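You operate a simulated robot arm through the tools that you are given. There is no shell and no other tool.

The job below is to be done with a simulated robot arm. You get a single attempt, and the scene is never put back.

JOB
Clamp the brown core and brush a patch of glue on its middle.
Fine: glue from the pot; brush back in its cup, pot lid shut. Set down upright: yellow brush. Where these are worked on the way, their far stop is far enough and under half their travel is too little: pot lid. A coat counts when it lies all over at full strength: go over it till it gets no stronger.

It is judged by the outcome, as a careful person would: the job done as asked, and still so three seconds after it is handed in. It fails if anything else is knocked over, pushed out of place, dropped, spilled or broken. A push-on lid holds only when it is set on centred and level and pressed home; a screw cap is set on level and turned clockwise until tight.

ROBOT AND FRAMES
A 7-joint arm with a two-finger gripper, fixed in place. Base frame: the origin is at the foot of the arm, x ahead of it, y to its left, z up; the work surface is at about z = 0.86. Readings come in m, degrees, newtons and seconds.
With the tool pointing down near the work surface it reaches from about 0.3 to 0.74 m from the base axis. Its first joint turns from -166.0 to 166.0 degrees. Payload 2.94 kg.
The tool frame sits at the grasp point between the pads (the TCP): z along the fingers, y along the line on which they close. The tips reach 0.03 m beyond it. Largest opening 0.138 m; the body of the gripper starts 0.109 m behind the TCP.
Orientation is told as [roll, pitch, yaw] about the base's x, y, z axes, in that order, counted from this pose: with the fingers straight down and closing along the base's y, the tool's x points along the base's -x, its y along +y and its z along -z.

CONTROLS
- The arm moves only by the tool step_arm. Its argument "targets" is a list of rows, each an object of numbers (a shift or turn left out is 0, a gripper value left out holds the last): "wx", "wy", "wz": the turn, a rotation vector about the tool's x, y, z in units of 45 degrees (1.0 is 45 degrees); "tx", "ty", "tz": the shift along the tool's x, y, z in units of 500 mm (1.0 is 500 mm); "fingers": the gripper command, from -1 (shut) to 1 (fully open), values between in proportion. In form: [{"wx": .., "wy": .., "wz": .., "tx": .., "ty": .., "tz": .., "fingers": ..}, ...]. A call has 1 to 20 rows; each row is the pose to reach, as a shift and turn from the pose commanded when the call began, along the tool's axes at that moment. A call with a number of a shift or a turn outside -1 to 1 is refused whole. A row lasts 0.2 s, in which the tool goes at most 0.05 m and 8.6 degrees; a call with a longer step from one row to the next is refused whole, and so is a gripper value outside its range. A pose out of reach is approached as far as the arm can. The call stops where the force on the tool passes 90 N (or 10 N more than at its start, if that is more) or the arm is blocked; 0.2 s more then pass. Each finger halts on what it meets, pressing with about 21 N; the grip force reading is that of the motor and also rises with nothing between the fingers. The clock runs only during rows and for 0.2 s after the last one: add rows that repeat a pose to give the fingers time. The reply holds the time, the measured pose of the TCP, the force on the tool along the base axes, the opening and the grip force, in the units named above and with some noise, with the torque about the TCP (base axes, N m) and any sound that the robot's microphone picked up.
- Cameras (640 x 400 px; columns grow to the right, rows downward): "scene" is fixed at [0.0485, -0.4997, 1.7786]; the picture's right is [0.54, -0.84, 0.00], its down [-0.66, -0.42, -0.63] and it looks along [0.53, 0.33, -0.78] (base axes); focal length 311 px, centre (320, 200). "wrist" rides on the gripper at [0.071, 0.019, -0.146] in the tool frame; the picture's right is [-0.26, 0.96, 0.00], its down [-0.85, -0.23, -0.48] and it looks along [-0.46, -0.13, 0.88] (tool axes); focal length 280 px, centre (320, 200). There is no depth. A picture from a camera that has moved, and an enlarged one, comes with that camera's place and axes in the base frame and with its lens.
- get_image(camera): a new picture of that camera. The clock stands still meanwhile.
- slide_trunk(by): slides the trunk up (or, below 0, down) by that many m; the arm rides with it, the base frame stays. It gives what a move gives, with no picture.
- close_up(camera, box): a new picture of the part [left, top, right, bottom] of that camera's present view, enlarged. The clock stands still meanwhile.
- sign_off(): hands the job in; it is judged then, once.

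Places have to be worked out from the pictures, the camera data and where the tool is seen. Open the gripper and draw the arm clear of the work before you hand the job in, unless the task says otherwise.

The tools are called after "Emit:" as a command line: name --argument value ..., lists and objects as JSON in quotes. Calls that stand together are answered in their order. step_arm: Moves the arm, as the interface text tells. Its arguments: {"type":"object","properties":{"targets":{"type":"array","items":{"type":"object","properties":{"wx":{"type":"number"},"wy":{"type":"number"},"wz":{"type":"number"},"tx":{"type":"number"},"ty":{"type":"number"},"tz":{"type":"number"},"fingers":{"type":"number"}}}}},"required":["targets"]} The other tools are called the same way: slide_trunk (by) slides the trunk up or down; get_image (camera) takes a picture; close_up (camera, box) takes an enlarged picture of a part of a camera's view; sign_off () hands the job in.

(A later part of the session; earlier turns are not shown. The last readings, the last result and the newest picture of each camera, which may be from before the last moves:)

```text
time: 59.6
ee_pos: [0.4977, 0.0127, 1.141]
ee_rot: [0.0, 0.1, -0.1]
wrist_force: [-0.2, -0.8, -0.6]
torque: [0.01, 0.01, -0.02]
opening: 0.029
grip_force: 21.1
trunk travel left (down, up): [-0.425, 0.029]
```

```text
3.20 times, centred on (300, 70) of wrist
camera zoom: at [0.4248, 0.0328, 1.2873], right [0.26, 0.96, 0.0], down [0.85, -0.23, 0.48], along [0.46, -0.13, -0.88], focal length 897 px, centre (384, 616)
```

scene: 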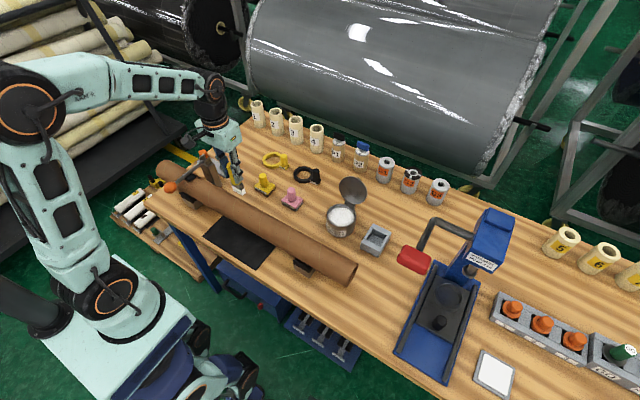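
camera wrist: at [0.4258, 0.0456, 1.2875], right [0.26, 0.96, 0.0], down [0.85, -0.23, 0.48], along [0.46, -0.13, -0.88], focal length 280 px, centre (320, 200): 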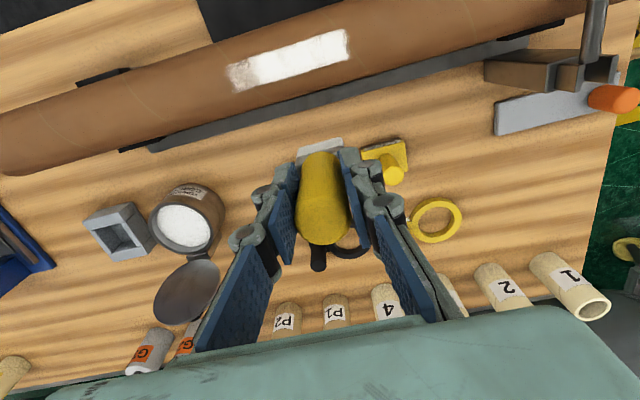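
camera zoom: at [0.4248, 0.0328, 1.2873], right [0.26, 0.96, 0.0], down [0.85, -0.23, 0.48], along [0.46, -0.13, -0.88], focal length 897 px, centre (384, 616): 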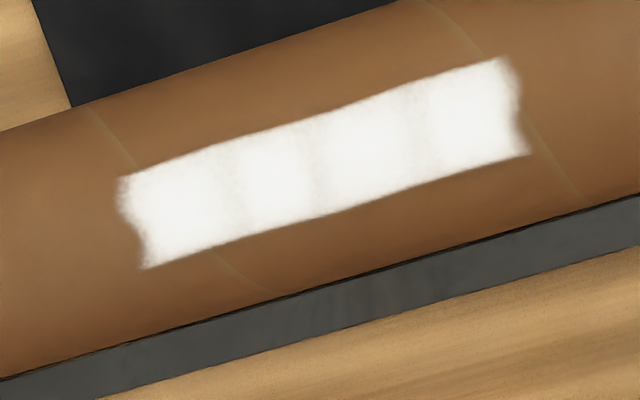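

The whole patch from y≈-0.047 to 0.073 is now white, with faint bands between what look like four sections. To make sure it is at full strength I'll fetch fresh glue and go over it again.

Emit:
step_arm --targets '[{"tx": -0.03, "ty": -0.07}, {"tx": -0.06, "ty": -0.14}, {"tx": -0.09, "ty": -0.21}, {"tx": -0.12, "ty": -0.28}, {"tx": -0.15, "ty": -0.35}, {"tx": -0.18, "ty": -0.42}, {"tx": -0.2066, "ty": -0.4814}, {"tx": -0.2066, "ty": -0.4814}]'

Emit:
get_image --camera "wrist"

Emit:
close_up --camera "scene" --box '[290, 150, 410, 260]'

```text
time: 61.4
ee_pos: [0.5978, -0.2281, 1.1407]
ee_rot: [0.0, 0.0, -0.2]
wrist_force: [0.0, -0.1, -0.2]
torque: [0.01, 0.01, 0.02]
opening: 0.0288
grip_force: 20.8
trunk travel left (down, up): [-0.425, 0.029]
```

```text
taken
camera wrist: at [0.5262, -0.2066, 1.2865], right [0.26, 0.96, 0.0], down [0.85, -0.23, 0.48], along [0.46, -0.13, -0.88], focal length 280 px, centre (320, 200)
```

wrist: 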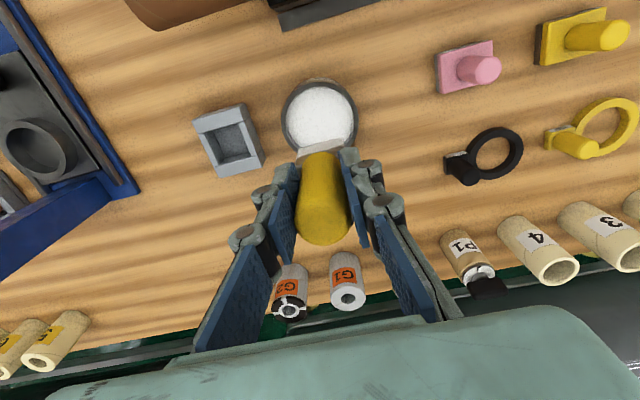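

```text
3.64 times, centred on (350, 205) of scene
camera zoom: at [0.0485, -0.4997, 1.7786], right [0.54, -0.84, 0.0], down [-0.66, -0.42, -0.63], along [0.53, 0.33, -0.78], focal length 1131 px, centre (211, 182)
```

zoom: 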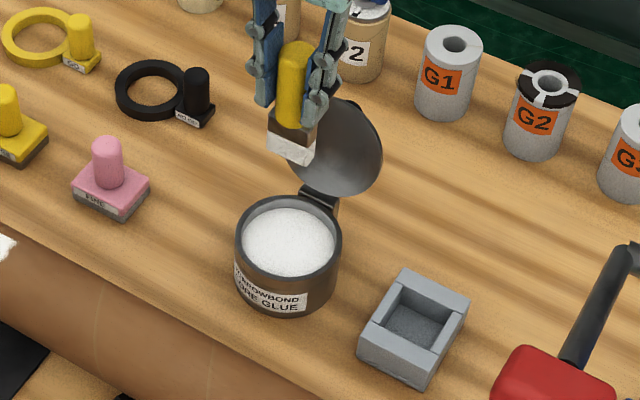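

The brush looks a bit spent. It is over the pot, so I'll lower it into the glue again, slowly at the end.

Emit:
step_arm --targets '[{"tx": -0.006, "tz": 0.07}, {"tx": -0.006, "tz": 0.15}, {"tx": -0.006, "tz": 0.22}, {"tx": -0.006, "tz": 0.255}, {"tx": -0.006, "tz": 0.265}, {"tx": -0.006, "tz": 0.272}]'

Emit:
close_up --camera "scene" --box '[310, 160, 390, 240]'

```text
time: 62.8
ee_pos: [0.6012, -0.2279, 1.0042]
ee_rot: [0.0, -0.1, -0.1]
wrist_force: [-0.5, 0.6, -1.6]
torque: [0.03, 0.05, 0.0]
opening: 0.029
grip_force: 21.0
trunk travel left (down, up): [-0.425, 0.029]
```

```text
5.00 times, centred on (350, 200) of scene
camera zoom: at [0.0485, -0.4997, 1.7786], right [0.54, -0.84, 0.0], down [-0.66, -0.42, -0.63], along [0.53, 0.33, -0.78], focal length 1555 px, centre (170, 200)
```

zoom: 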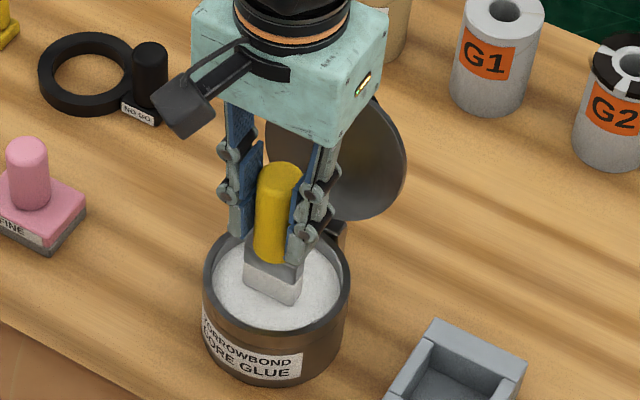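

No contact force yet, so I'll lower a few millimetres more.

Emit:
step_arm --targets '[{"tz": 0.004}, {"tz": 0.008}, {"tz": 0.012}]'

Emit:
close_up --camera "scene" --box '[310, 160, 390, 240]'

```text
time: 63.6
ee_pos: [0.602, -0.2279, 1.0012]
ee_rot: [-0.1, -0.4, -0.2]
wrist_force: [-1.0, 0.8, 16.4]
torque: [0.1, 0.13, 0.03]
opening: 0.029
grip_force: 20.9
trunk travel left (down, up): [-0.425, 0.029]
```

```text
5.00 times, centred on (350, 200) of scene
camera zoom: at [0.0485, -0.4997, 1.7786], right [0.54, -0.84, 0.0], down [-0.66, -0.42, -0.63], along [0.53, 0.33, -0.78], focal length 1555 px, centre (170, 200)
```

zoom: 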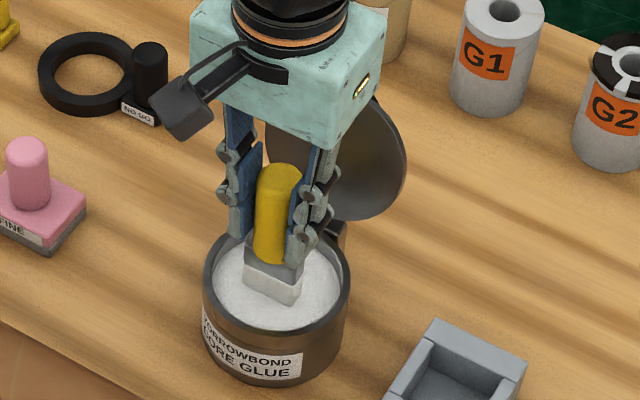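

The brush is re-loaded (16 N contact on the glue). I'll lift it out and carry it back above the patch.

Emit:
step_arm --targets '[{"tz": -0.05}, {"tz": -0.13}, {"tz": -0.21}, {"tz": -0.285}, {"tx": 0.044, "ty": 0.06, "tz": -0.285}, {"tx": 0.088, "ty": 0.12, "tz": -0.285}, {"tx": 0.132, "ty": 0.18, "tz": -0.285}, {"tx": 0.176, "ty": 0.24, "tz": -0.285}, {"tx": 0.22, "ty": 0.3, "tz": -0.285}, {"tx": 0.264, "ty": 0.36, "tz": -0.285}, {"tx": 0.308, "ty": 0.42, "tz": -0.285}, {"tx": 0.351, "ty": 0.483, "tz": -0.285}]'

Emit:
close_up --camera "scene" --box '[215, 160, 295, 240]'

```text
time: 66.2
ee_pos: [0.4263, 0.0138, 1.142]
ee_rot: [-0.1, -0.1, -0.2]
wrist_force: [0.1, 0.0, -0.1]
torque: [0.0, 0.02, -0.04]
opening: 0.0286
grip_force: 21.6
trunk travel left (down, up): [-0.425, 0.029]
```

```text
5.00 times, centred on (255, 200) of scene
camera zoom: at [0.0485, -0.4997, 1.7786], right [0.54, -0.84, 0.0], down [-0.66, -0.42, -0.63], along [0.53, 0.33, -0.78], focal length 1555 px, centre (645, 200)
```

zoom: 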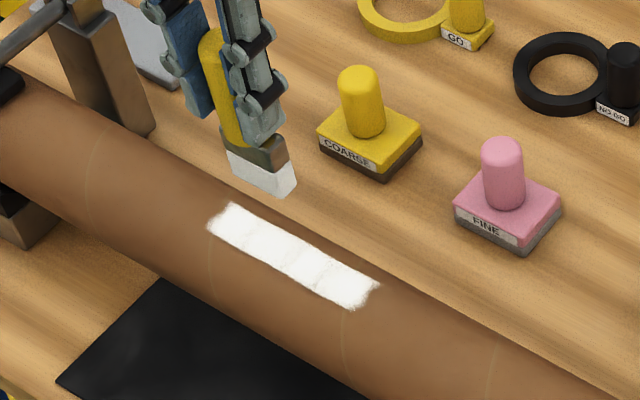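

I'll lower until contact and then make full-length strokes over the whole patch.

Emit:
step_arm --targets '[{"tz": 0.07}, {"tz": 0.12}, {"tz": 0.14}, {"tz": 0.146}, {"tz": 0.15}]'

Emit:
step_arm --targets '[{"ty": 0.02}, {"ty": 0.04}, {"ty": 0.06}, {"ty": 0.08}, {"ty": 0.1}, {"ty": 0.1}, {"ty": 0.08}, {"ty": 0.06}, {"ty": 0.04}, {"ty": 0.02}, {"ty": 0.0}, {"ty": -0.02}, {"ty": -0.04}, {"ty": -0.06}, {"ty": -0.08}, {"ty": -0.1}, {"ty": -0.1}]'

Emit:
step_arm --targets '[{"ty": 0.02}, {"ty": 0.04}, {"ty": 0.06}, {"ty": 0.08}, {"ty": 0.1}, {"ty": 0.12}, {"ty": 0.14}, {"ty": 0.16}, {"ty": 0.18}, {"ty": 0.2}, {"ty": 0.2}, {"ty": 0.18}, {"ty": 0.16}, {"ty": 0.14}, {"ty": 0.12}, {"ty": 0.1}]'

Emit:
step_arm --targets '[{"tz": -0.04}, {"tz": -0.08}, {"tz": -0.12, "tx": -0.07}, {"tz": -0.14, "tx": -0.142}]'

Emit:
close_up --camera "scene" --box '[232, 195, 272, 230]'

Emit:
close_up --camera "wrist" --box '[200, 20, 400, 120]'

```text
time: 67.4
ee_pos: [0.4272, 0.0144, 1.0683]
ee_rot: [-0.1, -0.5, -0.2]
wrist_force: [0.1, 5.4, 27.0]
torque: [0.66, -0.17, 0.05]
opening: 0.0294
grip_force: 20.7
trunk travel left (down, up): [-0.425, 0.029]
```

```text
time: 71.0
ee_pos: [0.4245, -0.037, 1.0667]
ee_rot: [-0.1, -0.1, -0.2]
wrist_force: [0.1, 4.1, 10.4]
torque: [0.12, -0.02, 0.03]
opening: 0.0291
grip_force: 20.3
trunk travel left (down, up): [-0.425, 0.029]
```

```text
time: 74.4
ee_pos: [0.4259, 0.0138, 1.0651]
ee_rot: [-0.2, -0.1, 0.0]
wrist_force: [0.0, 2.1, 9.6]
torque: [0.1, -0.06, 0.01]
opening: 0.0289
grip_force: 20.9
trunk travel left (down, up): [-0.425, 0.029]
```

```text
time: 75.4
ee_pos: [0.499, 0.0136, 1.1357]
ee_rot: [-0.1, 0.0, -0.2]
wrist_force: [0.2, 0.2, -1.0]
torque: [-0.04, 0.01, -0.01]
opening: 0.0288
grip_force: 20.8
trunk travel left (down, up): [-0.425, 0.029]
```

```text
11.43 times, centred on (252, 212) of scene
camera zoom: at [0.0485, -0.4997, 1.7786], right [0.54, -0.84, 0.0], down [-0.66, -0.42, -0.63], along [0.53, 0.33, -0.78], focal length 3555 px, centre (1097, 57)
```

zoom: 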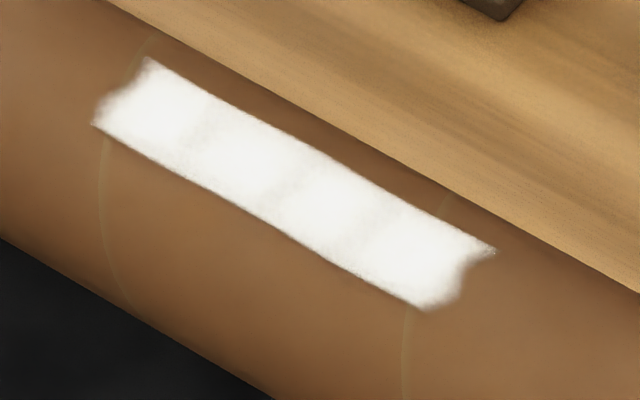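

```text
3.20 times, centred on (300, 70) of wrist
camera zoom: at [0.4256, 0.0344, 1.283], right [0.26, 0.96, 0.0], down [0.85, -0.23, 0.48], along [0.46, -0.13, -0.88], focal length 897 px, centre (384, 616)
```

zoom: 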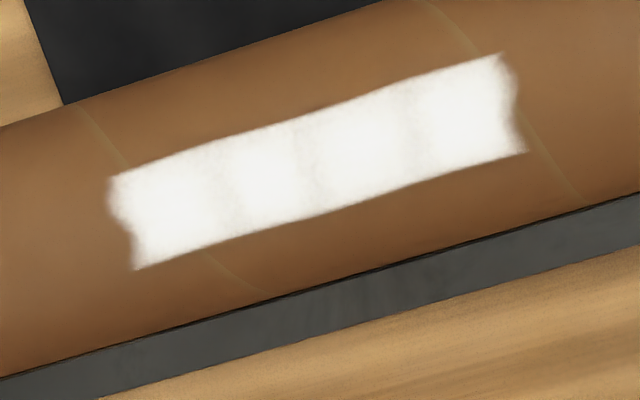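

The patch looks identical to before the extra coat, so it is saturated and uniformly white. I'll carry the brush back above its cup and check alignment before inserting.

Emit:
step_arm --targets '[{"tx": -0.02, "ty": -0.07}, {"tx": -0.04, "ty": -0.14}, {"tx": -0.06, "ty": -0.22}, {"tx": -0.085, "ty": -0.3}, {"tx": -0.11, "ty": -0.38}, {"tx": -0.135, "ty": -0.46}, {"tx": -0.16, "ty": -0.54}, {"tx": -0.185, "ty": -0.62}, {"tx": -0.2, "ty": -0.69}, {"tx": -0.215, "ty": -0.751}, {"tx": -0.215, "ty": -0.751}]'

Emit:
get_image --camera "wrist"

Emit:
close_up --camera "scene" --box '[320, 150, 440, 260]'

```text
time: 77.8
ee_pos: [0.6036, -0.3636, 1.1352]
ee_rot: [0.0, 0.0, -0.1]
wrist_force: [0.0, 0.1, -0.5]
torque: [0.04, 0.04, 0.0]
opening: 0.0291
grip_force: 21.3
trunk travel left (down, up): [-0.425, 0.029]
```

```text
taken
camera wrist: at [0.5316, -0.3438, 1.2819], right [0.26, 0.96, 0.0], down [0.85, -0.23, 0.48], along [0.46, -0.13, -0.88], focal length 280 px, centre (320, 200)
```

wrist: 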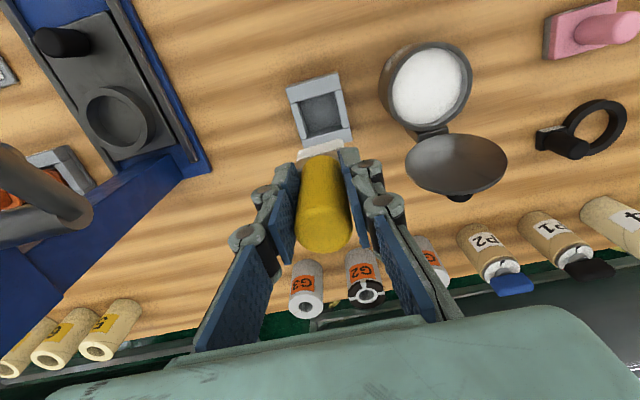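

```text
3.64 times, centred on (380, 205) of scene
camera zoom: at [0.0485, -0.4997, 1.7786], right [0.54, -0.84, 0.0], down [-0.66, -0.42, -0.63], along [0.53, 0.33, -0.78], focal length 1131 px, centre (102, 182)
```

zoom: 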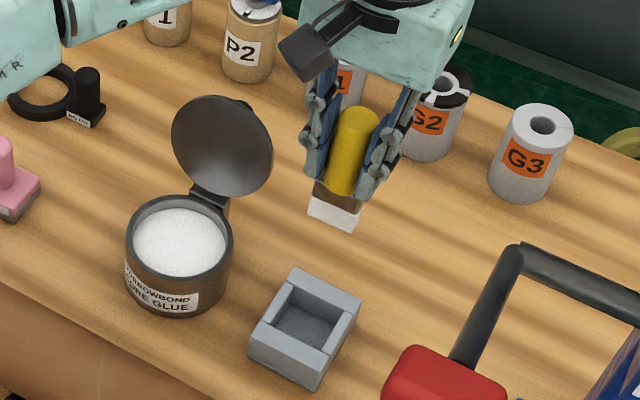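

I'll zoom on the brush and cup to check the brush's tilt and the cup's opening.

Emit:
close_up --camera "wrist" --box '[250, 60, 390, 270]'

Emit:
close_up --camera "scene" --box '[370, 160, 430, 220]'

Emit:
close_up --camera "scene" --box '[350, 215, 410, 265]'

```text
1.90 times, centred on (320, 165) of wrist
camera zoom: at [0.5316, -0.3438, 1.2819], right [0.26, 0.96, 0.0], down [0.85, -0.23, 0.48], along [0.46, -0.13, -0.88], focal length 534 px, centre (320, 267)
```

zoom: 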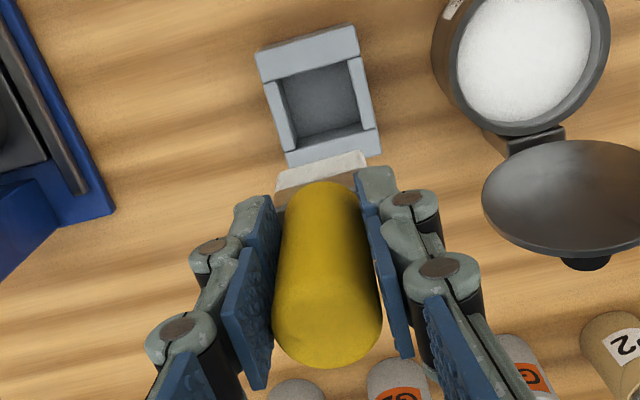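

```text
6.67 times, centred on (400, 190) of scene
camera zoom: at [0.0485, -0.4997, 1.7786], right [0.54, -0.84, 0.0], down [-0.66, -0.42, -0.63], along [0.53, 0.33, -0.78], focal length 2074 px, centre (-213, 267)
```

zoom: 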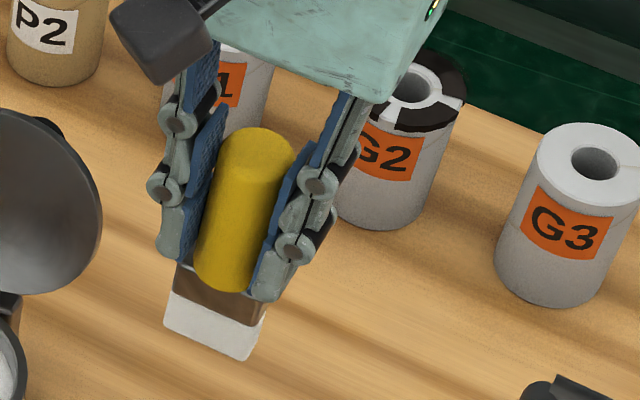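

```text
8.00 times, centred on (380, 240) of scene
camera zoom: at [0.0485, -0.4997, 1.7786], right [0.54, -0.84, 0.0], down [-0.66, -0.42, -0.63], along [0.53, 0.33, -0.78], focal length 2489 px, centre (-160, -120)
```

zoom: 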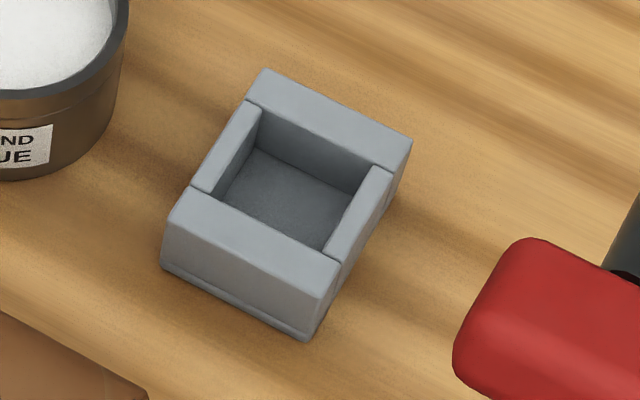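

The brush hangs upright and centred on the TCP, and the cup opening's centre is at about (0.607,-0.363). I'll nudge 3 mm outward and lower into the cup, stopping just above the expected floor.

Emit:
step_arm --targets '[{"tx": -0.006, "ty": 0.0012}, {"tx": -0.006, "ty": 0.0012, "tz": 0.08}, {"tx": -0.006, "ty": 0.0012, "tz": 0.16}, {"tx": -0.006, "ty": 0.0012, "tz": 0.22}, {"tx": -0.006, "ty": 0.0012, "tz": 0.26}, {"tx": -0.006, "ty": 0.0012, "tz": 0.29}]'

Emit:
close_up --camera "scene" --box '[340, 180, 420, 260]'

Emit:
close_up --camera "wrist" --box '[250, 60, 390, 270]'

```text
time: 79.2
ee_pos: [0.6096, -0.362, 0.9911]
ee_rot: [0.0, 0.0, -0.3]
wrist_force: [0.8, 0.1, -0.8]
torque: [0.01, 0.02, 0.03]
opening: 0.0287
grip_force: 20.4
trunk travel left (down, up): [-0.425, 0.029]
```

```text
5.00 times, centred on (380, 220) of scene
camera zoom: at [0.0485, -0.4997, 1.7786], right [0.54, -0.84, 0.0], down [-0.66, -0.42, -0.63], along [0.53, 0.33, -0.78], focal length 1555 px, centre (20, 100)
```

zoom: 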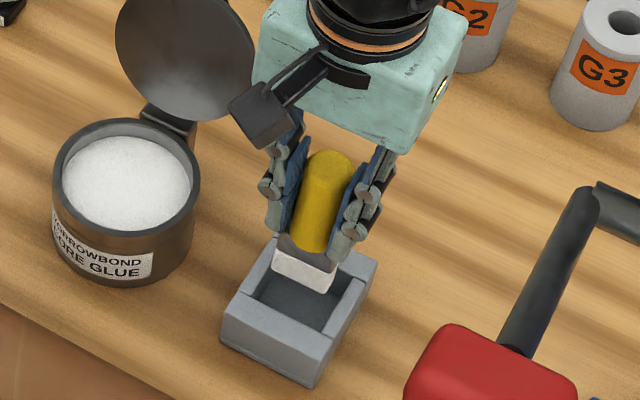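

```text
1.90 times, centred on (320, 165) of wrist
camera zoom: at [0.5366, -0.341, 1.138], right [0.26, 0.96, 0.0], down [0.85, -0.23, 0.48], along [0.46, -0.13, -0.88], focal length 534 px, centre (320, 267)
```

zoom: 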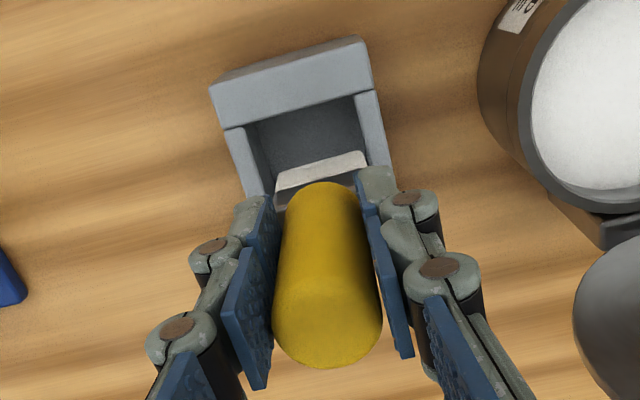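

The bristles are at the cup's mouth and centred in y. I'll shift 2 mm back in x and continue down.

Emit:
step_arm --targets '[{"tx": 0.004, "tz": 0.01}, {"tx": 0.004, "tz": 0.025}, {"tx": 0.004, "tz": 0.04}, {"tx": 0.004, "tz": 0.052}]'

Emit:
close_up --camera "scene" --box '[340, 180, 420, 260]'

Emit:
close_up --camera "wrist" --box '[250, 60, 390, 270]'

```text
time: 80.2
ee_pos: [0.6062, -0.3623, 0.9663]
ee_rot: [0.0, 0.0, -0.1]
wrist_force: [0.6, -0.2, -1.2]
torque: [-0.02, 0.0, -0.01]
opening: 0.029
grip_force: 21.0
trunk travel left (down, up): [-0.425, 0.029]
```

```text
5.00 times, centred on (380, 220) of scene
camera zoom: at [0.0485, -0.4997, 1.7786], right [0.54, -0.84, 0.0], down [-0.66, -0.42, -0.63], along [0.53, 0.33, -0.78], focal length 1555 px, centre (20, 100)
```

zoom: 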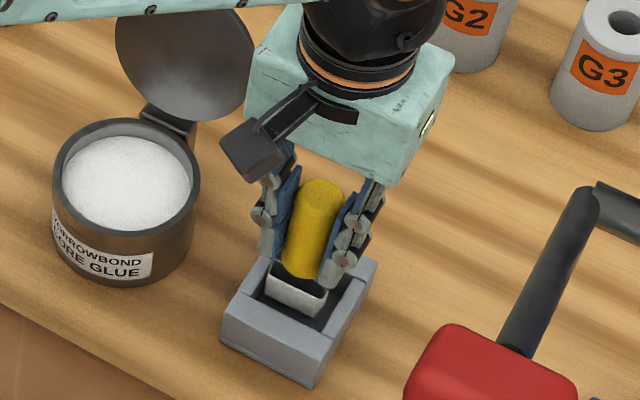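

```text
1.90 times, centred on (320, 165) of wrist
camera zoom: at [0.5332, -0.3409, 1.112], right [0.26, 0.96, 0.0], down [0.85, -0.23, 0.48], along [0.46, -0.13, -0.88], focal length 534 px, centre (320, 267)
```

zoom: 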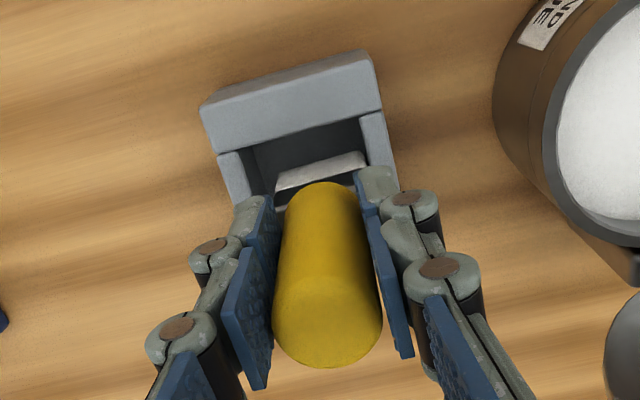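

It is sliding in freely. I'll lower in small steps until the bristles rest on the cup floor.

Emit:
step_arm --targets '[{"tz": 0.006}, {"tz": 0.012}, {"tz": 0.018}]'

Emit:
step_arm --targets '[{"tz": 0.003}, {"tz": 0.006}]'

```text
time: 81.0
ee_pos: [0.6059, -0.3629, 0.9572]
ee_rot: [0.1, -0.2, -0.1]
wrist_force: [-1.4, -0.1, -0.4]
torque: [0.02, -0.01, -0.01]
opening: 0.0289
grip_force: 21.1
trunk travel left (down, up): [-0.425, 0.029]
```

```text
time: 81.6
ee_pos: [0.6065, -0.362, 0.9569]
ee_rot: [-0.2, -0.3, -0.3]
wrist_force: [-1.5, 0.3, 9.8]
torque: [0.03, 0.0, 0.02]
opening: 0.0291
grip_force: 21.3
trunk travel left (down, up): [-0.425, 0.029]
```

The bristles rest on the cup floor (10 N). I'll release the handle gently and then rise.

Emit:
step_arm --targets '[{"tz": -0.001, "fingers": -0.5}, {"tz": -0.001, "fingers": -0.3}, {"tz": -0.001, "fingers": -0.1}, {"tz": -0.001, "fingers": 0.0}, {"tz": -0.05, "fingers": 0.0}, {"tz": -0.12, "fingers": 0.0}, {"tz": -0.2, "fingers": 0.0}, {"tz": -0.28, "fingers": 0.0}]'

Emit:
get_image --camera "wrist"

Emit:
close_up --camera "scene" --box '[320, 170, 420, 260]'

```text
time: 83.4
ee_pos: [0.6057, -0.3632, 1.0934]
ee_rot: [0.1, -0.1, -0.2]
wrist_force: [-0.5, -0.1, 0.1]
torque: [-0.02, -0.01, -0.02]
opening: 0.069
grip_force: 0.0
trunk travel left (down, up): [-0.425, 0.029]
```

```text
taken
camera wrist: at [0.532, -0.3425, 1.2401], right [0.26, 0.96, 0.0], down [0.85, -0.23, 0.48], along [0.46, -0.13, -0.88], focal length 280 px, centre (320, 200)
```

wrist: 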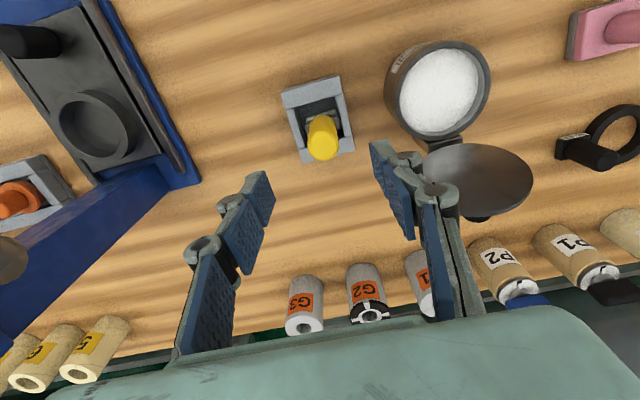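

```text
4.44 times, centred on (370, 215) of scene
camera zoom: at [0.0485, -0.4997, 1.7786], right [0.54, -0.84, 0.0], down [-0.66, -0.42, -0.63], along [0.53, 0.33, -0.78], focal length 1382 px, centre (98, 133)
```

zoom: 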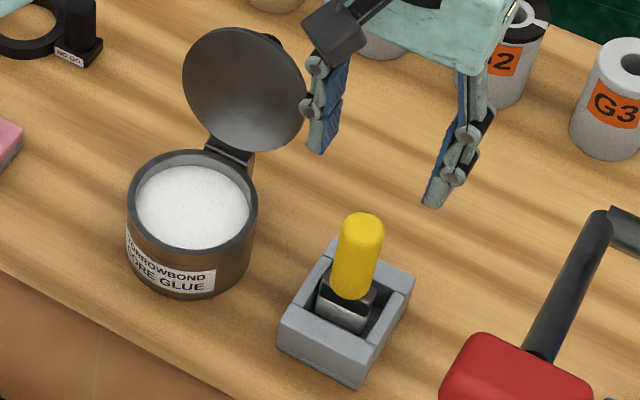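

The brush stands upright in its cup. For closing, I'll take the lid by its rim across the 0.10 m diameter, so I move over the pot with the fingers opened to about 0.12 and look.

Emit:
step_arm --targets '[{"tz": -0.05, "fingers": 0.74}, {"tz": -0.05, "ty": 0.08, "fingers": 0.74}, {"tz": -0.05, "ty": 0.17, "fingers": 0.74}, {"tz": -0.05, "ty": 0.264, "tx": 0.011, "fingers": 0.74}, {"tz": 0.04, "ty": 0.264, "tx": 0.011, "fingers": 0.74}, {"tz": 0.1, "ty": 0.264, "tx": 0.011, "fingers": 0.74}]'

Emit:
get_image --camera "wrist"

Emit:
close_up --camera "scene" --box '[310, 150, 410, 250]'

```text
time: 84.8
ee_pos: [0.6004, -0.2284, 1.0424]
ee_rot: [0.0, -0.2, -0.2]
wrist_force: [-0.1, -0.3, -0.3]
torque: [-0.01, 0.03, 0.01]
opening: 0.12
grip_force: 0.0
trunk travel left (down, up): [-0.425, 0.029]
```

```text
taken
camera wrist: at [0.5276, -0.209, 1.1883], right [0.26, 0.96, 0.0], down [0.85, -0.23, 0.48], along [0.46, -0.13, -0.88], focal length 280 px, centre (320, 200)
```

wrist: 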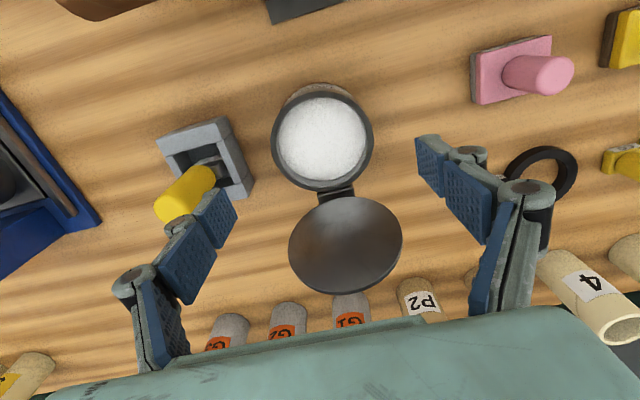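

```text
4.00 times, centred on (360, 200) of scene
camera zoom: at [0.0485, -0.4997, 1.7786], right [0.54, -0.84, 0.0], down [-0.66, -0.42, -0.63], along [0.53, 0.33, -0.78], focal length 1244 px, centre (160, 200)
```

zoom: 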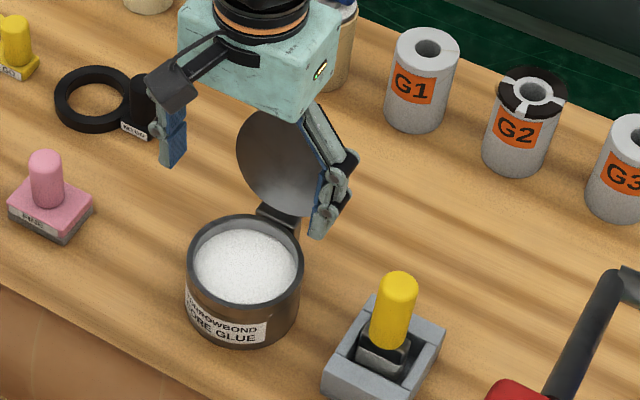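

The lid's centre works out at about (0.680,-0.227,0.989), and it sits between the open fingers. I'll lower slightly and move outward so the pads flank the lid's widest points.

Emit:
step_arm --targets '[{"tz": 0.04, "fingers": 0.74}, {"tz": 0.072, "fingers": 0.74}, {"tz": 0.072, "tx": -0.06, "fingers": 0.74}, {"tz": 0.072, "tx": -0.12, "fingers": 0.74}, {"tz": 0.072, "tx": -0.158, "fingers": 0.74}]'

Emit:
get_image --camera "wrist"

Emit:
close_up --camera "scene" --box '[310, 150, 410, 250]'

```text
time: 86.0
ee_pos: [0.6809, -0.2305, 1.0069]
ee_rot: [-0.1, -0.1, -0.1]
wrist_force: [-0.2, 0.2, -0.1]
torque: [0.02, 0.02, -0.02]
opening: 0.1199
grip_force: 0.0
trunk travel left (down, up): [-0.425, 0.029]
```

```text
taken
camera wrist: at [0.6086, -0.209, 1.1541], right [0.26, 0.96, 0.0], down [0.85, -0.23, 0.48], along [0.46, -0.13, -0.88], focal length 280 px, centre (320, 200)
```

wrist: 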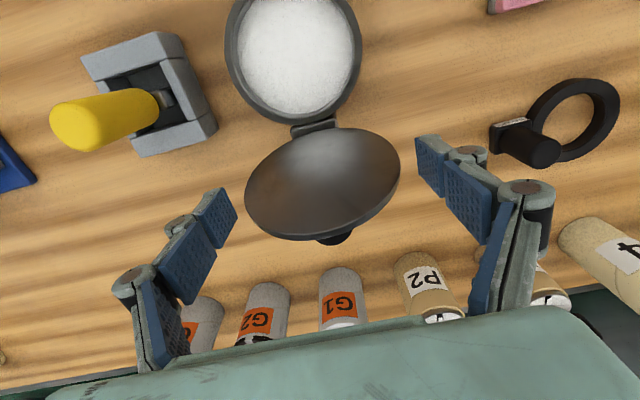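

```text
4.00 times, centred on (360, 200) of scene
camera zoom: at [0.0485, -0.4997, 1.7786], right [0.54, -0.84, 0.0], down [-0.66, -0.42, -0.63], along [0.53, 0.33, -0.78], focal length 1244 px, centre (160, 200)
```

zoom: 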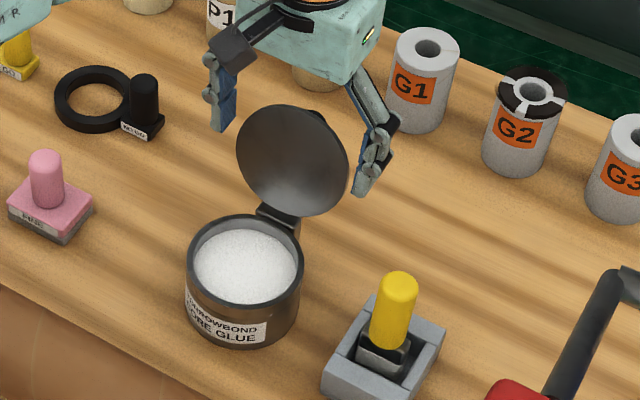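

The lid's centre (0.684,-0.228,0.988) is well between the pads. I'll close on the rim.

Emit:
step_arm --targets '[{"fingers": 0.4}, {"fingers": 0.2}, {"fingers": 0.2}, {"fingers": 0.2}]'

Emit:
get_image --camera "wrist"

```text
time: 87.0
ee_pos: [0.6808, -0.2306, 1.0085]
ee_rot: [-0.1, -0.1, -0.2]
wrist_force: [0.7, -2.3, 4.0]
torque: [-0.71, 0.0, -0.03]
opening: 0.1011
grip_force: 44.8
trunk travel left (down, up): [-0.425, 0.029]
```

```text
taken
camera wrist: at [0.6079, -0.2095, 1.155], right [0.26, 0.96, 0.0], down [0.85, -0.23, 0.48], along [0.46, -0.13, -0.88], focal length 280 px, centre (320, 200)
```

wrist: 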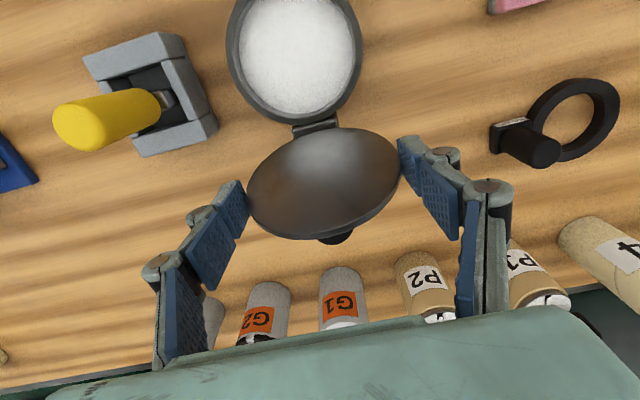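

The rim is held at 0.101 opening. I'll swing the lid back toward closed along the hinge arc, first to about 60°.

Emit:
step_arm --targets '[{"tx": 0.011, "tz": -0.0035}, {"tx": 0.022, "tz": -0.0062}, {"tx": 0.0323, "tz": -0.0075}, {"tx": 0.0426, "tz": -0.008}, {"tx": 0.053, "tz": -0.0075}, {"tx": 0.0632, "tz": -0.0062}, {"tx": 0.0734, "tz": -0.004}, {"tx": 0.0834, "tz": -0.0008}, {"tx": 0.093, "tz": 0.0035}, {"tx": 0.102, "tz": 0.008}]'

Emit:
get_image --camera "wrist"

Emit:
close_up --camera "scene" --box '[310, 150, 410, 250]'

```text
time: 89.2
ee_pos: [0.6301, -0.2293, 1.0069]
ee_rot: [-0.1, -0.5, -0.1]
wrist_force: [12.4, 0.4, 17.4]
torque: [0.26, -1.58, -0.08]
opening: 0.1015
grip_force: 44.7
trunk travel left (down, up): [-0.425, 0.029]
```

```text
taken
camera wrist: at [0.5568, -0.2093, 1.1517], right [0.26, 0.96, 0.0], down [0.84, -0.23, 0.48], along [0.47, -0.13, -0.88], focal length 280 px, centre (320, 200)
```

wrist: 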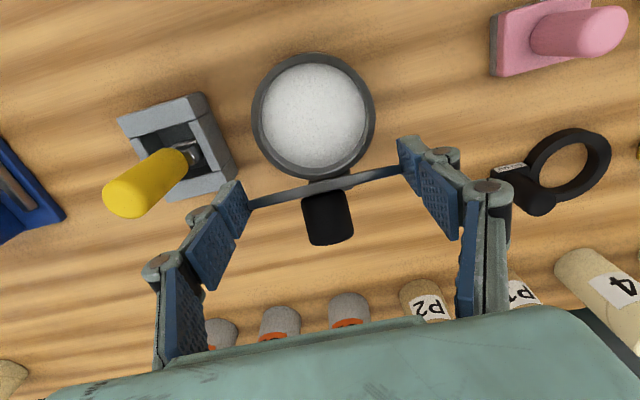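

```text
4.00 times, centred on (360, 200) of scene
camera zoom: at [0.0485, -0.4997, 1.7786], right [0.54, -0.84, 0.0], down [-0.66, -0.42, -0.63], along [0.53, 0.33, -0.78], focal length 1244 px, centre (160, 200)
```

zoom: 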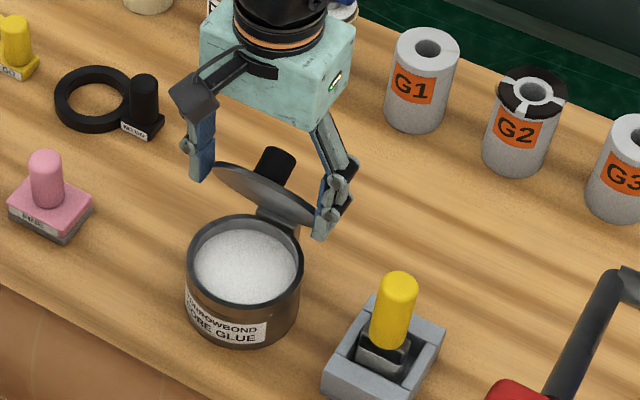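

The lid swings along well at about 65°. I'll continue down to about 30°.

Emit:
step_arm --targets '[{"tx": 0.0085, "tz": 0.0055}, {"tx": 0.017, "tz": 0.0118}, {"tx": 0.0245, "tz": 0.019}, {"tx": 0.0318, "tz": 0.0266}, {"tx": 0.038, "tz": 0.035}, {"tx": 0.0436, "tz": 0.0434}]'

Emit:
get_image --camera "wrist"

Emit:
close_up --camera "scene" --box '[310, 150, 410, 250]'

```text
time: 90.6
ee_pos: [0.6056, -0.2298, 0.9854]
ee_rot: [-0.2, -0.5, -0.2]
wrist_force: [-6.5, 1.2, 24.8]
torque: [0.76, -1.21, -0.14]
opening: 0.101
grip_force: 45.0
trunk travel left (down, up): [-0.425, 0.029]
```

```text
taken
camera wrist: at [0.532, -0.2089, 1.1314], right [0.27, 0.96, 0.0], down [0.84, -0.23, 0.48], along [0.47, -0.13, -0.87], focal length 280 px, centre (320, 200)
```

wrist: 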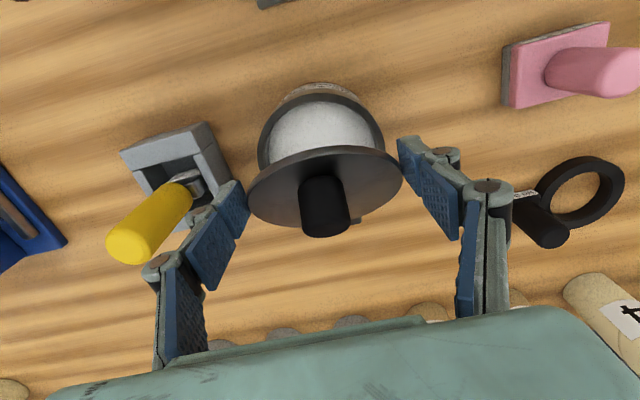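

```text
4.00 times, centred on (360, 200) of scene
camera zoom: at [0.0485, -0.4997, 1.7786], right [0.54, -0.84, 0.0], down [-0.66, -0.42, -0.63], along [0.53, 0.33, -0.78], focal length 1244 px, centre (160, 200)
```

zoom: 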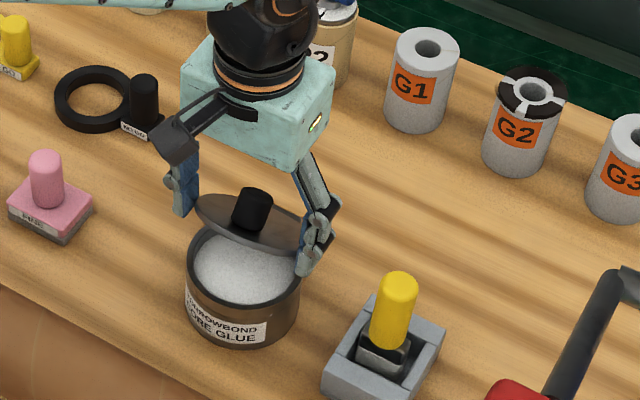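

The lid is at roughly 35°. I'll keep lowering it under control to about 8°.

Emit:
step_arm --targets '[{"tx": 0.0044, "tz": 0.0094}, {"tx": 0.0088, "tz": 0.0188}, {"tx": 0.0112, "tz": 0.0268}, {"tx": 0.0134, "tz": 0.0348}, {"tx": 0.0148, "tz": 0.0435}]'

Emit:
get_image --camera "wrist"

Emit:
close_up --camera "scene" --box '[310, 170, 410, 250]'

```text
time: 91.8
ee_pos: [0.5963, -0.2304, 0.9613]
ee_rot: [-0.1, -0.1, -0.2]
wrist_force: [-17.8, -0.4, 20.5]
torque: [-0.05, -0.97, 0.0]
opening: 0.1019
grip_force: 44.9
trunk travel left (down, up): [-0.425, 0.029]
```

```text
taken
camera wrist: at [0.5228, -0.2094, 1.1075], right [0.27, 0.96, 0.0], down [0.85, -0.23, 0.48], along [0.46, -0.13, -0.88], focal length 280 px, centre (320, 200)
```

wrist: 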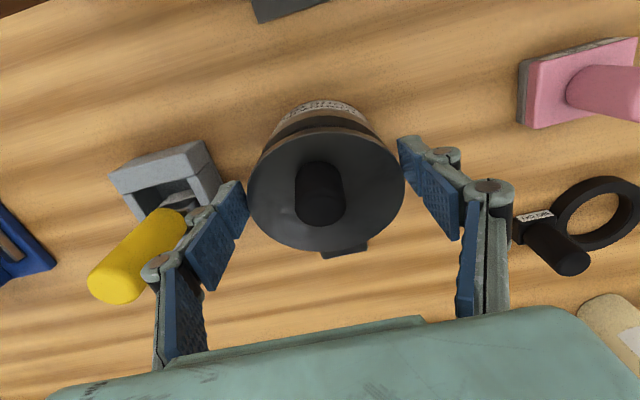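

```text
5.00 times, centred on (360, 210) of scene
camera zoom: at [0.0485, -0.4997, 1.7786], right [0.54, -0.84, 0.0], down [-0.66, -0.42, -0.63], along [0.53, 0.33, -0.78], focal length 1555 px, centre (120, 150)
```

zoom: 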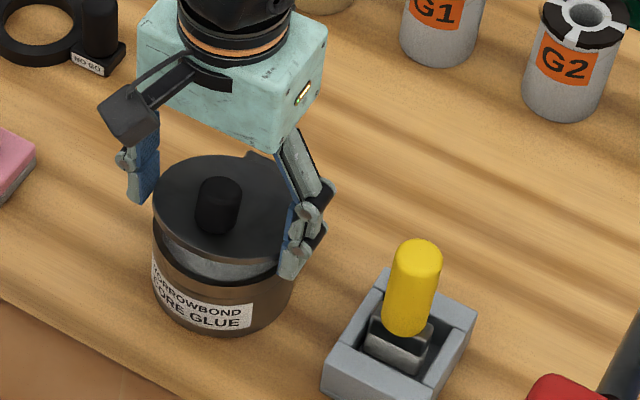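

The lid is nearly down (about 12°). I'll open the fingers slightly to let it settle, then rise clear.

Emit:
step_arm --targets '[{"fingers": 0.6}, {"fingers": 0.7}, {"fingers": 0.7}, {"tz": -0.06, "fingers": 0.7}, {"tz": -0.14, "fingers": 0.7}]'

Emit:
get_image --camera "wrist"

Emit:
close_up --camera "scene" --box '[310, 170, 410, 250]'

```text
time: 93.0
ee_pos: [0.6004, -0.227, 1.0308]
ee_rot: [0.0, 0.0, -0.1]
wrist_force: [-0.2, -0.4, 0.3]
torque: [0.0, -0.02, 0.04]
opening: 0.1174
grip_force: 0.1
trunk travel left (down, up): [-0.425, 0.029]
```

```text
taken
camera wrist: at [0.5276, -0.208, 1.1764], right [0.26, 0.96, 0.0], down [0.85, -0.23, 0.48], along [0.46, -0.13, -0.88], focal length 280 px, centre (320, 200)
```

wrist: 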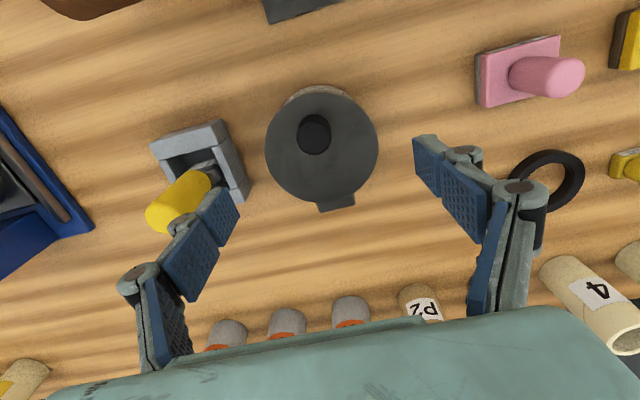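

```text
5.00 times, centred on (360, 210) of scene
camera zoom: at [0.0485, -0.4997, 1.7786], right [0.54, -0.84, 0.0], down [-0.66, -0.42, -0.63], along [0.53, 0.33, -0.78], focal length 1555 px, centre (120, 150)
```

zoom: 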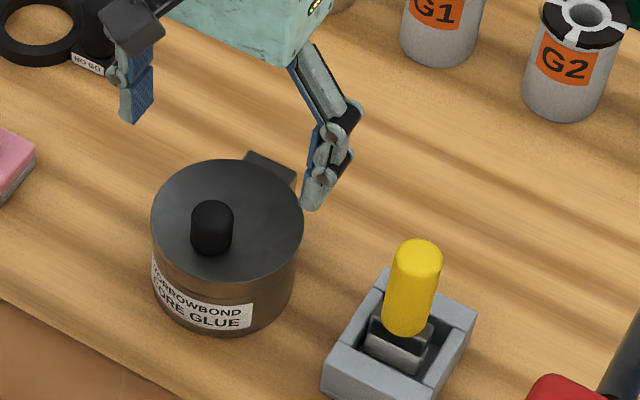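

The lid has dropped shut. I'll close the fingers and press gently on its knob to be sure it is home.

Emit:
step_arm --targets '[{"tx": 0.015, "tz": -0.02, "fingers": -1}, {"tx": 0.03, "tz": -0.02, "fingers": -1}, {"tx": 0.03, "tz": -0.02, "fingers": -1}, {"tx": 0.03, "tz": -0.02, "fingers": -1}, {"tx": 0.03, "tz": -0.02, "fingers": -1}, {"tx": 0.03, "tz": 0.02, "fingers": -1}, {"tx": 0.03, "tz": 0.05, "fingers": -1}]'

Emit:
step_arm --targets '[{"tz": 0.008}, {"tz": 0.016}, {"tz": 0.024}]'

```text
time: 94.6
ee_pos: [0.5846, -0.2312, 1.0046]
ee_rot: [0.0, 0.0, -0.2]
wrist_force: [1.3, 1.0, -0.3]
torque: [-0.02, 0.04, 0.0]
opening: 0.0001
grip_force: 21.2
trunk travel left (down, up): [-0.425, 0.029]
```

```text
time: 95.4
ee_pos: [0.5845, -0.2295, 0.9928]
ee_rot: [-0.1, -0.2, -0.1]
wrist_force: [0.1, -0.5, -0.5]
torque: [0.03, -0.02, -0.02]
opening: 0.0001
grip_force: 21.5
trunk travel left (down, up): [-0.425, 0.029]
```

No contact yet at tips ≈0.963; I'll continue down in small steps.

Emit:
step_arm --targets '[{"tz": 0.006}, {"tz": 0.012}]'

Emit:
close_up --camera "scene" --box '[310, 170, 410, 250]'

Emit:
close_up --camera "wrist" --box '[230, 80, 410, 260]'

```text
time: 96.0
ee_pos: [0.5844, -0.2297, 0.9888]
ee_rot: [-0.1, -0.3, -0.2]
wrist_force: [-0.2, -0.1, 6.7]
torque: [-0.02, -0.01, -0.02]
opening: 0.0061
grip_force: 28.1
trunk travel left (down, up): [-0.425, 0.029]
```

```text
5.00 times, centred on (360, 210) of scene
camera zoom: at [0.0485, -0.4997, 1.7786], right [0.54, -0.84, 0.0], down [-0.66, -0.42, -0.63], along [0.53, 0.33, -0.78], focal length 1555 px, centre (120, 150)
```

zoom: 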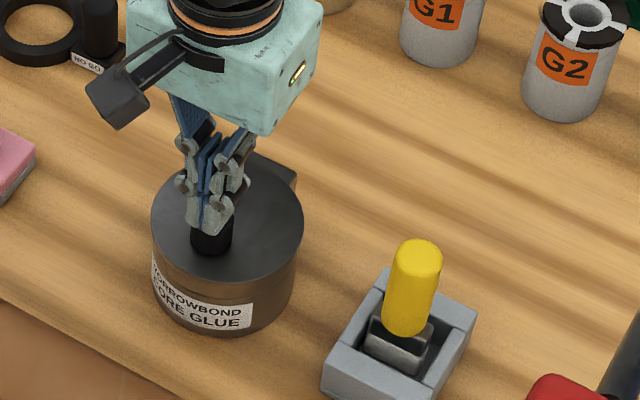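

```text
2.22 times, centred on (320, 170) of wrist
camera zoom: at [0.5116, -0.2092, 1.1346], right [0.26, 0.96, 0.0], down [0.85, -0.23, 0.48], along [0.46, -0.13, -0.88], focal length 623 px, centre (320, 267)
```

zoom: 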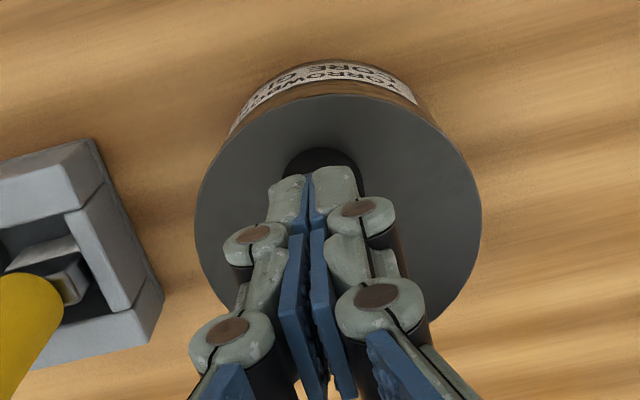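

The lid is flush and pressed. I'll lift off and retreat high, opening the gripper, then check everything.

Emit:
step_arm --targets '[{"tz": -0.04}, {"tz": -0.12}, {"tz": -0.2}, {"tz": -0.28, "fingers": 0.5}, {"tz": -0.36, "tx": 0.06, "fingers": 0.5}, {"tz": -0.44, "tx": 0.12, "fingers": 0.5}, {"tz": -0.5, "tx": 0.2, "ty": 0.04, "fingers": 0.5}, {"tz": -0.55, "tx": 0.28, "ty": 0.08, "fingers": 0.5}]'

Emit:
get_image --camera "wrist"

Emit:
get_image --camera "scene"

Emit:
close_up --camera "scene" --box '[310, 170, 410, 260]'

Emit:
close_up --camera "scene" --box '[140, 120, 290, 240]'

```text
refused: row 7 steps farther than a row can; nothing moved
```

```text
taken
camera wrist: at [0.5116, -0.2092, 1.1346], right [0.26, 0.96, 0.0], down [0.85, -0.23, 0.48], along [0.46, -0.13, -0.88], focal length 280 px, centre (320, 200)
```

wrist: 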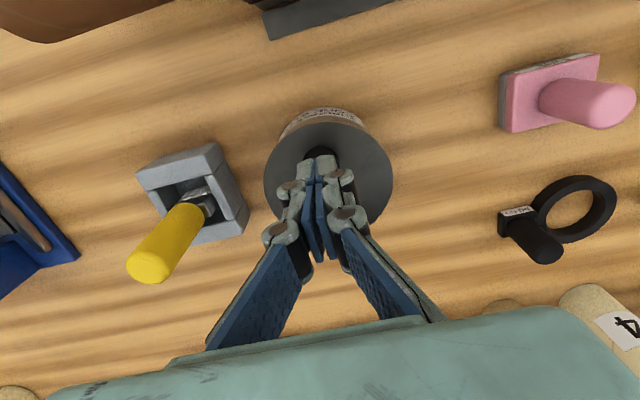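

```text
taken
```

scene: 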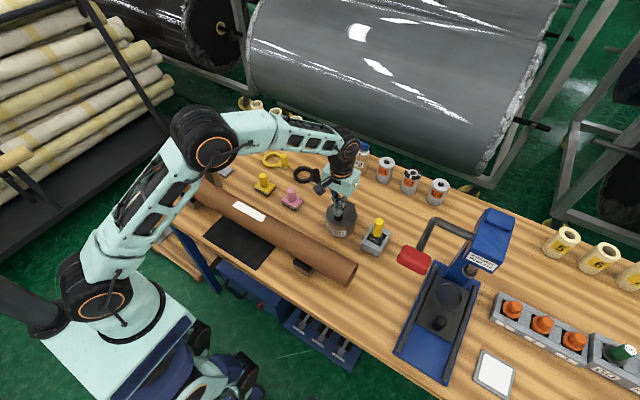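

```text
4.44 times, centred on (360, 215) of scene
camera zoom: at [0.0485, -0.4997, 1.7786], right [0.54, -0.84, 0.0], down [-0.66, -0.42, -0.63], along [0.53, 0.33, -0.78], focal length 1382 px, centre (142, 133)
```

zoom: 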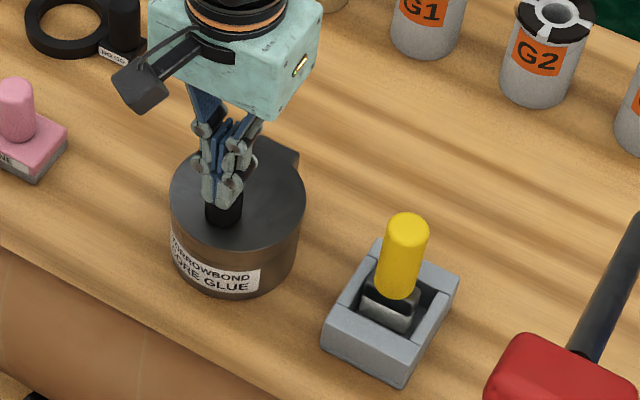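

```text
3.33 times, centred on (215, 180) of scene
camera zoom: at [0.0485, -0.4997, 1.7786], right [0.54, -0.84, 0.0], down [-0.66, -0.42, -0.63], along [0.53, 0.33, -0.78], focal length 1037 px, centre (670, 267)
```

zoom: 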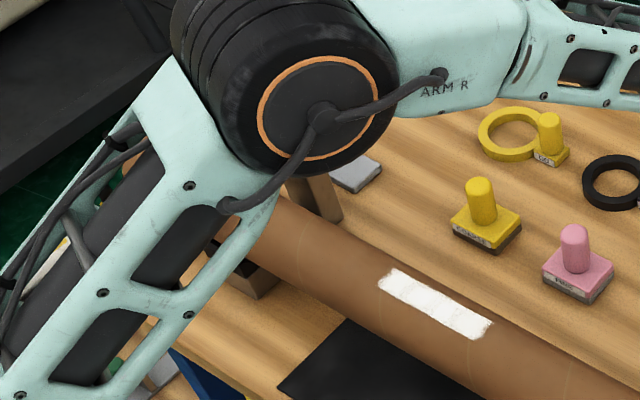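

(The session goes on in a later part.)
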